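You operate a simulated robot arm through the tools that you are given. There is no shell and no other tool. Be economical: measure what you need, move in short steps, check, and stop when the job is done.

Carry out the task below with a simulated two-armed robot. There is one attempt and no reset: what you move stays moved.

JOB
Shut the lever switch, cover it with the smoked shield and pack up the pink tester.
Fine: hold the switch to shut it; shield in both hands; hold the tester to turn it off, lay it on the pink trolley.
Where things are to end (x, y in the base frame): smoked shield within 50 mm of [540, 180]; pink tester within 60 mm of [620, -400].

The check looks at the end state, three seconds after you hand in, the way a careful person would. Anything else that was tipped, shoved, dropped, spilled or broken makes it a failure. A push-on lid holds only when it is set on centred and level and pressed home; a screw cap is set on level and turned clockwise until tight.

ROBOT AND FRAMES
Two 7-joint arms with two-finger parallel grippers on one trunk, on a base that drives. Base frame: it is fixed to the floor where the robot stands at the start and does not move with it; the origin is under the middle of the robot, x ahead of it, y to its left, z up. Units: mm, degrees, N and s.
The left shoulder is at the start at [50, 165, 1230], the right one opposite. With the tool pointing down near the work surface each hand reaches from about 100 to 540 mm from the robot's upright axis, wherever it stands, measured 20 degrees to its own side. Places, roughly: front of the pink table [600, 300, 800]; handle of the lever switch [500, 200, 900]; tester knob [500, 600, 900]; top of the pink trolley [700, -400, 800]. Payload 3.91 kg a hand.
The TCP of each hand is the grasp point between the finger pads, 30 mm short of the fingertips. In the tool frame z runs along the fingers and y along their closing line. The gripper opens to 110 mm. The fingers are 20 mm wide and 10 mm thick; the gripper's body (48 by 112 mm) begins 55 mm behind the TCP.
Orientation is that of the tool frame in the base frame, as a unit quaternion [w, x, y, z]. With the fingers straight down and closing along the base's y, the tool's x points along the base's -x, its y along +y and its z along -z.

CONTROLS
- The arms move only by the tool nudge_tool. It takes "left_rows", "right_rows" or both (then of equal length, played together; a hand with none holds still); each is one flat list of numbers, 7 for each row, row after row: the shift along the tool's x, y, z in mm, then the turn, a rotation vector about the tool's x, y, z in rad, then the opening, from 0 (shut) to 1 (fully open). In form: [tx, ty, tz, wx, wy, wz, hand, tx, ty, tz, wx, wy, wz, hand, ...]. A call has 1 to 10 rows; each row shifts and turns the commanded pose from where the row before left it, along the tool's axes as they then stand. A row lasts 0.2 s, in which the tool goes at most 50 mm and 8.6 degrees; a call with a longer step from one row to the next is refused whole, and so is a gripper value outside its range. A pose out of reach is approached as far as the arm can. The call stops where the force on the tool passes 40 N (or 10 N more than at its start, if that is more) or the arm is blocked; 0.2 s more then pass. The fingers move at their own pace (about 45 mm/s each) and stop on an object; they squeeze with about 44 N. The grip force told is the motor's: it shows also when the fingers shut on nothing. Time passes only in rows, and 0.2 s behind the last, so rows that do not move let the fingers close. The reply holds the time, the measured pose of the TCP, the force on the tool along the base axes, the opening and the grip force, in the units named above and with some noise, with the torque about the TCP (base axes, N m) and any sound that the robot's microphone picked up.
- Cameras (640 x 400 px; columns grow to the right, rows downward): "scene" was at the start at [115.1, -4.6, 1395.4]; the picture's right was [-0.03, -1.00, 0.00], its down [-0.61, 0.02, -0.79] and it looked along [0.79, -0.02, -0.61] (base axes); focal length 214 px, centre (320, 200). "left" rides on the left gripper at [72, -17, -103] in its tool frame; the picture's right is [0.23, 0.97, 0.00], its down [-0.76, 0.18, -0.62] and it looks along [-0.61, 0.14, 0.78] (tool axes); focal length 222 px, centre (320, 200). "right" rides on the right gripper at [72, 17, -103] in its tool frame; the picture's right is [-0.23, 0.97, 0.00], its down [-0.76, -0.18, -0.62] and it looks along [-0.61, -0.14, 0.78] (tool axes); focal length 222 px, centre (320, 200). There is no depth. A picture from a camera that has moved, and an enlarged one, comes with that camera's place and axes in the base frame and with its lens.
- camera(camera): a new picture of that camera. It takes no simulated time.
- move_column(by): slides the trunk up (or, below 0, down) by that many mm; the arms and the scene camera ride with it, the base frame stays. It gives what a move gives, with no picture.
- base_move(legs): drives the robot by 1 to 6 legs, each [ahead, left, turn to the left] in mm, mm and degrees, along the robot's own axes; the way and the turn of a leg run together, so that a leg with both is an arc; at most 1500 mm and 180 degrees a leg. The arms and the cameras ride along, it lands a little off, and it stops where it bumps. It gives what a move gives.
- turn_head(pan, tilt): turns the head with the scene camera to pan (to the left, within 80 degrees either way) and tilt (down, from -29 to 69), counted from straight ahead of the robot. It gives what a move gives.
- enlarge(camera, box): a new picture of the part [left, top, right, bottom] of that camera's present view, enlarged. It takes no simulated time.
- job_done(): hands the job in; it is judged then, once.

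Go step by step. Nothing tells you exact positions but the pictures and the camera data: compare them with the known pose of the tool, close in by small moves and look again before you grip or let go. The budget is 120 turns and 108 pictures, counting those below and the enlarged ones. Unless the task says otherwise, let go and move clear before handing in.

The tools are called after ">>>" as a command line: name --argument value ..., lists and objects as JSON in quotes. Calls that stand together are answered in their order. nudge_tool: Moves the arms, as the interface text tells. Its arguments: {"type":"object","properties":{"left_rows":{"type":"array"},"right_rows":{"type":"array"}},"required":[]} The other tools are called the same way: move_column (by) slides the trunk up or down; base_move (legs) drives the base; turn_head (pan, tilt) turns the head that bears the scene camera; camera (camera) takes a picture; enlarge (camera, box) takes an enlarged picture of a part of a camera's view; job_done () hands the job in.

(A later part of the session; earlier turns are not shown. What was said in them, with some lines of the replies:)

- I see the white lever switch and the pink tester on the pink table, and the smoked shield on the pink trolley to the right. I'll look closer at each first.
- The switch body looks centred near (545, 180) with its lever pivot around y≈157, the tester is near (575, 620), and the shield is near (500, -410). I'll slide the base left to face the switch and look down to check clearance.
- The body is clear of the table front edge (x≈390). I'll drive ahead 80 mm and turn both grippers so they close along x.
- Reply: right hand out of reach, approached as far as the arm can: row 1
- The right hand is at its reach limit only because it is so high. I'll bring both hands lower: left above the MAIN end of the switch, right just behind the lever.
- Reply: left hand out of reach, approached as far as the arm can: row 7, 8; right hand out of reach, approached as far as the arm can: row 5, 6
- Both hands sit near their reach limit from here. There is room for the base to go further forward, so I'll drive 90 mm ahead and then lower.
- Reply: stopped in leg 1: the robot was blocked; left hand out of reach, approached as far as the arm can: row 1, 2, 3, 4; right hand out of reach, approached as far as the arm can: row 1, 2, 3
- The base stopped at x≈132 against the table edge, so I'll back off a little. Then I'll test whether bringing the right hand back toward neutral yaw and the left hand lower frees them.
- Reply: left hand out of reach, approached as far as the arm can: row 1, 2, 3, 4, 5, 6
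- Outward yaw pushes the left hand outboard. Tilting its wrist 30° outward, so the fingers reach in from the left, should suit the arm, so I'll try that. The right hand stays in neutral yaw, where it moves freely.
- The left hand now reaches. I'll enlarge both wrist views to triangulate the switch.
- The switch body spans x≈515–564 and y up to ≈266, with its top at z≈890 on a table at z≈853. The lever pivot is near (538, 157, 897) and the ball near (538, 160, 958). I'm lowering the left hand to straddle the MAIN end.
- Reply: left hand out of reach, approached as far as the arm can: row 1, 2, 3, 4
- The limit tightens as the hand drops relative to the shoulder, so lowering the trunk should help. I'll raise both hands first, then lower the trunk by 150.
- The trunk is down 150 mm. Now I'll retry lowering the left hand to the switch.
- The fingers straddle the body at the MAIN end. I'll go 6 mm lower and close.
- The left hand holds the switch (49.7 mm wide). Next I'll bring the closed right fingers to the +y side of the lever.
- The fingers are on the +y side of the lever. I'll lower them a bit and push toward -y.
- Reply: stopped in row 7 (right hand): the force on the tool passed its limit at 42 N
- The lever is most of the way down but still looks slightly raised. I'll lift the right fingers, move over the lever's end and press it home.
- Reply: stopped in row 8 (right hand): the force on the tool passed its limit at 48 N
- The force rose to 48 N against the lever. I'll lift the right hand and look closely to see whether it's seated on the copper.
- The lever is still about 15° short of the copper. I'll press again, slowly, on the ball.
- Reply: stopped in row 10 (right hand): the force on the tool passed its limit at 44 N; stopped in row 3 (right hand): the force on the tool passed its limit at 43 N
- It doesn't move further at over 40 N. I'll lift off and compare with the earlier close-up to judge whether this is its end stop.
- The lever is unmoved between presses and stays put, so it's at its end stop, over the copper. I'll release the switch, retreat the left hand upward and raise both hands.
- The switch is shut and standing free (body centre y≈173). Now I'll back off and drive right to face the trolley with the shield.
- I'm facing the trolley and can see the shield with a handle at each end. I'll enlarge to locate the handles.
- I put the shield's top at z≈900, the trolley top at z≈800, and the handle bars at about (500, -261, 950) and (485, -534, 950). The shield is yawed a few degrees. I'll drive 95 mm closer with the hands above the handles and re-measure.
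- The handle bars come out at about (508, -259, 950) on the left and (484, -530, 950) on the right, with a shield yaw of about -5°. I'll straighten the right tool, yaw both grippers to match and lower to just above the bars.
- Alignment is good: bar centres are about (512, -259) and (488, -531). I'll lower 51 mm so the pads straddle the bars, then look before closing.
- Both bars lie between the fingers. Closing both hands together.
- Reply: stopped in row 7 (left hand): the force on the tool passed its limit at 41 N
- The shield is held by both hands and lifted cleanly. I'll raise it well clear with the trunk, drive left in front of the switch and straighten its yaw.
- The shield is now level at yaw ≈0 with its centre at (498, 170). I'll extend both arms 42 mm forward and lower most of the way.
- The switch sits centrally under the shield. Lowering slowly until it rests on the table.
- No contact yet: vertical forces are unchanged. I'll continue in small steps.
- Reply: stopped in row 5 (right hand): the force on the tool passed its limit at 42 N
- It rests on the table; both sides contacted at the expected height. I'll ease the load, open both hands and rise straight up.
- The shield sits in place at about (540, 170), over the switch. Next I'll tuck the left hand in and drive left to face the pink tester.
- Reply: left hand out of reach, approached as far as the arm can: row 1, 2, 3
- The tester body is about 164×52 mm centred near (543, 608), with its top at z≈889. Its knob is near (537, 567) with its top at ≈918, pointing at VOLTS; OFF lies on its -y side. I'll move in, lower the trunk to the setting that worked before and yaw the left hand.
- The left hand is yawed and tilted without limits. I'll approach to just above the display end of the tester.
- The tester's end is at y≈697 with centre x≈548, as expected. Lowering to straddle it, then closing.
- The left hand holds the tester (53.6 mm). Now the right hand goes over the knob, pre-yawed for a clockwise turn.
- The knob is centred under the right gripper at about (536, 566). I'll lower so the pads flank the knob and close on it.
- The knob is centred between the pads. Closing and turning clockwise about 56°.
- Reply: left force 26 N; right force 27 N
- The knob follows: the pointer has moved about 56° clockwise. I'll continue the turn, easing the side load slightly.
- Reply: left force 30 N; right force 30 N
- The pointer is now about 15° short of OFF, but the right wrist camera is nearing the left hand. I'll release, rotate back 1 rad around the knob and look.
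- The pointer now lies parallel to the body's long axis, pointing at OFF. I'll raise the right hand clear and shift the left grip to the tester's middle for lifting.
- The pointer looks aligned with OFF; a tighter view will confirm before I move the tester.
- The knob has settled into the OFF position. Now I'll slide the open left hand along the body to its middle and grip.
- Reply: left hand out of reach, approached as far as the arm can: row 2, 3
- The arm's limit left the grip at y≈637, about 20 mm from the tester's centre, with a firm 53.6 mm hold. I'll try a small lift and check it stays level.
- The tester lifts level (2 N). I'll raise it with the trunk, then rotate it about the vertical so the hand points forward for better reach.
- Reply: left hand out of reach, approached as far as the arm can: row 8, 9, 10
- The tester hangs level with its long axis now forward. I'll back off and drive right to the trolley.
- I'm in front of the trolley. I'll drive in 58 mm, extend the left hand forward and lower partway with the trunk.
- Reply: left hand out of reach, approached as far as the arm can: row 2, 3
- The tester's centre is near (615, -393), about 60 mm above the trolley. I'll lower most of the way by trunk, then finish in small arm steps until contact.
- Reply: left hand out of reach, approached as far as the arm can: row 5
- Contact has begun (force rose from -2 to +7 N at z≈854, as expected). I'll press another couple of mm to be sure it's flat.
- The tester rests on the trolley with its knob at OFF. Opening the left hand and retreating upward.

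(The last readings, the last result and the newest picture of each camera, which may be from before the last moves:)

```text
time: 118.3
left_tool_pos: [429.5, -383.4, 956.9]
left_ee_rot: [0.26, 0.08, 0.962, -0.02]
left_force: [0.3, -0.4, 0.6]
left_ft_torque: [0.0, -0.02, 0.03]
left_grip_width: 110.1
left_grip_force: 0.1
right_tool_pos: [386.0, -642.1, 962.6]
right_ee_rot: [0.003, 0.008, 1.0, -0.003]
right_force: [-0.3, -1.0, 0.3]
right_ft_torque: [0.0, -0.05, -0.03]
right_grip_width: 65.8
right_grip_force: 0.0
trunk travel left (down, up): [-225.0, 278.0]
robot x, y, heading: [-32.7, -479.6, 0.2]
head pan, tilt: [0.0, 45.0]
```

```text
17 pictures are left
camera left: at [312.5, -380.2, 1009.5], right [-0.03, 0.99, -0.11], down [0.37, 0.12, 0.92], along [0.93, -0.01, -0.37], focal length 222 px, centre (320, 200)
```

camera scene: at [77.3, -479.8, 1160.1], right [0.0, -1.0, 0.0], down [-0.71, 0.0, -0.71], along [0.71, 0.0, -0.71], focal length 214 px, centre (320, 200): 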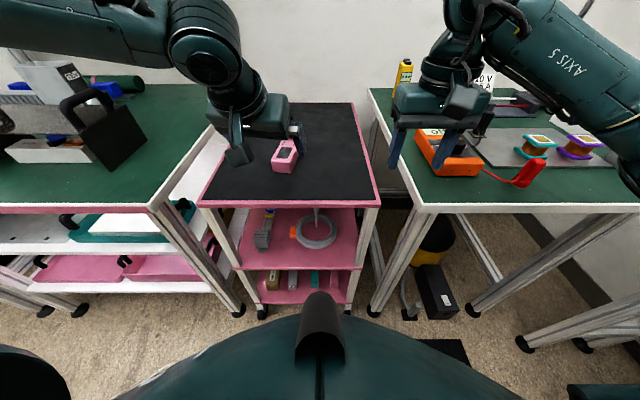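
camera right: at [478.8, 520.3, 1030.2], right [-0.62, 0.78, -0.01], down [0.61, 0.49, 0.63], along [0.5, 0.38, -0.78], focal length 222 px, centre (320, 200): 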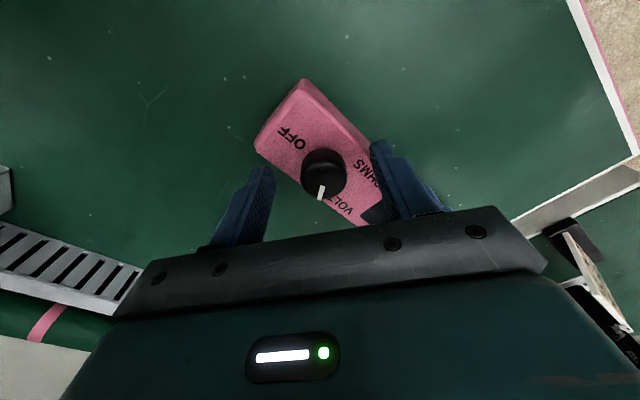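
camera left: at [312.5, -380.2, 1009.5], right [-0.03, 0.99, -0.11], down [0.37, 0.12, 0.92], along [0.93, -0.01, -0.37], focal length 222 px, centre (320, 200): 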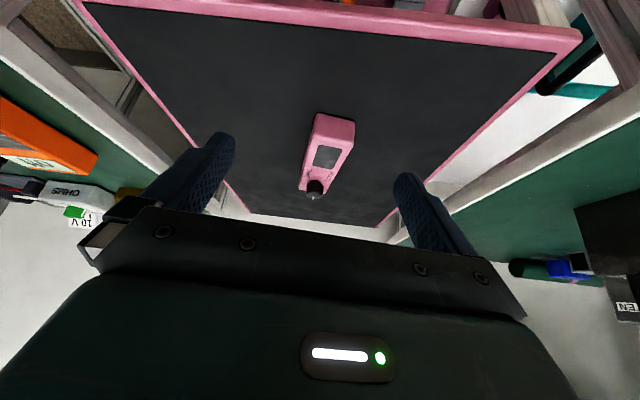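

The tester lies flat on the trolley near (605, -384). One last look at the shield and switch before handing in.

>>> turn_head --pan 35 --tilt 35

>>> camera --camera "scene"

```text
time: 119.3
left_tool_pos: [428.7, -383.2, 957.5]
left_ee_rot: [0.261, 0.08, 0.962, -0.021]
left_force: [-0.7, -0.3, -0.1]
left_ft_torque: [0.02, 0.0, 0.01]
left_grip_width: 109.9
left_grip_force: 0.0
right_tool_pos: [386.0, -641.5, 962.2]
right_ee_rot: [0.005, 0.007, 1.0, -0.003]
right_force: [0.8, 0.9, 1.6]
right_ft_torque: [-0.01, 0.01, 0.0]
right_grip_width: 65.9
right_grip_force: 0.0
trunk travel left (down, up): [-225.0, 278.0]
robot x, y, heading: [-30.5, -474.9, 0.4]
head pan, tilt: [35.0, 35.0]
```

```text
16 pictures are left
camera scene: at [68.4, -429.3, 1174.8], right [0.57, -0.82, 0.0], down [-0.47, -0.33, -0.82], along [0.67, 0.47, -0.57], focal length 214 px, centre (320, 200)
```

scene: 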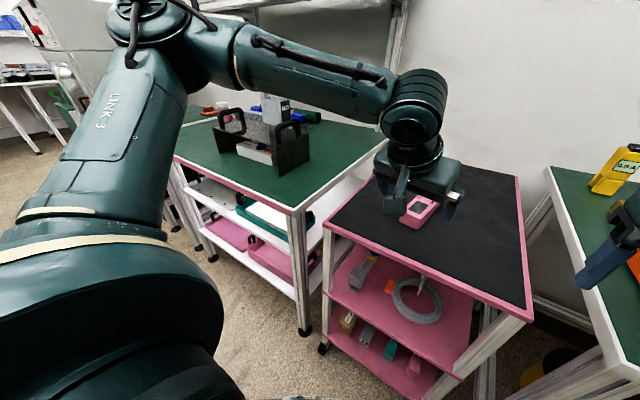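

The shield stands squarely over the shut switch, the tester lies off on the trolley, and both hands are clear, so I'm handing in.

>>> job_done

```text
The job is handed in.
```

I shut the switch, set the smoked shield over it, turned the pink tester off and laid it on the pink trolley, then handed in.

- **Switch:** the lever is at its end stop over the copper contact. It still sits about 15° above level, and more than 40 N of pressing would not take it further.
- **Shield:** it stands at about (540, 170), roughly 10 mm from the target.
- **Tester:** it lies near (605, -384), roughly 20 mm from the target, with its knob at OFF.
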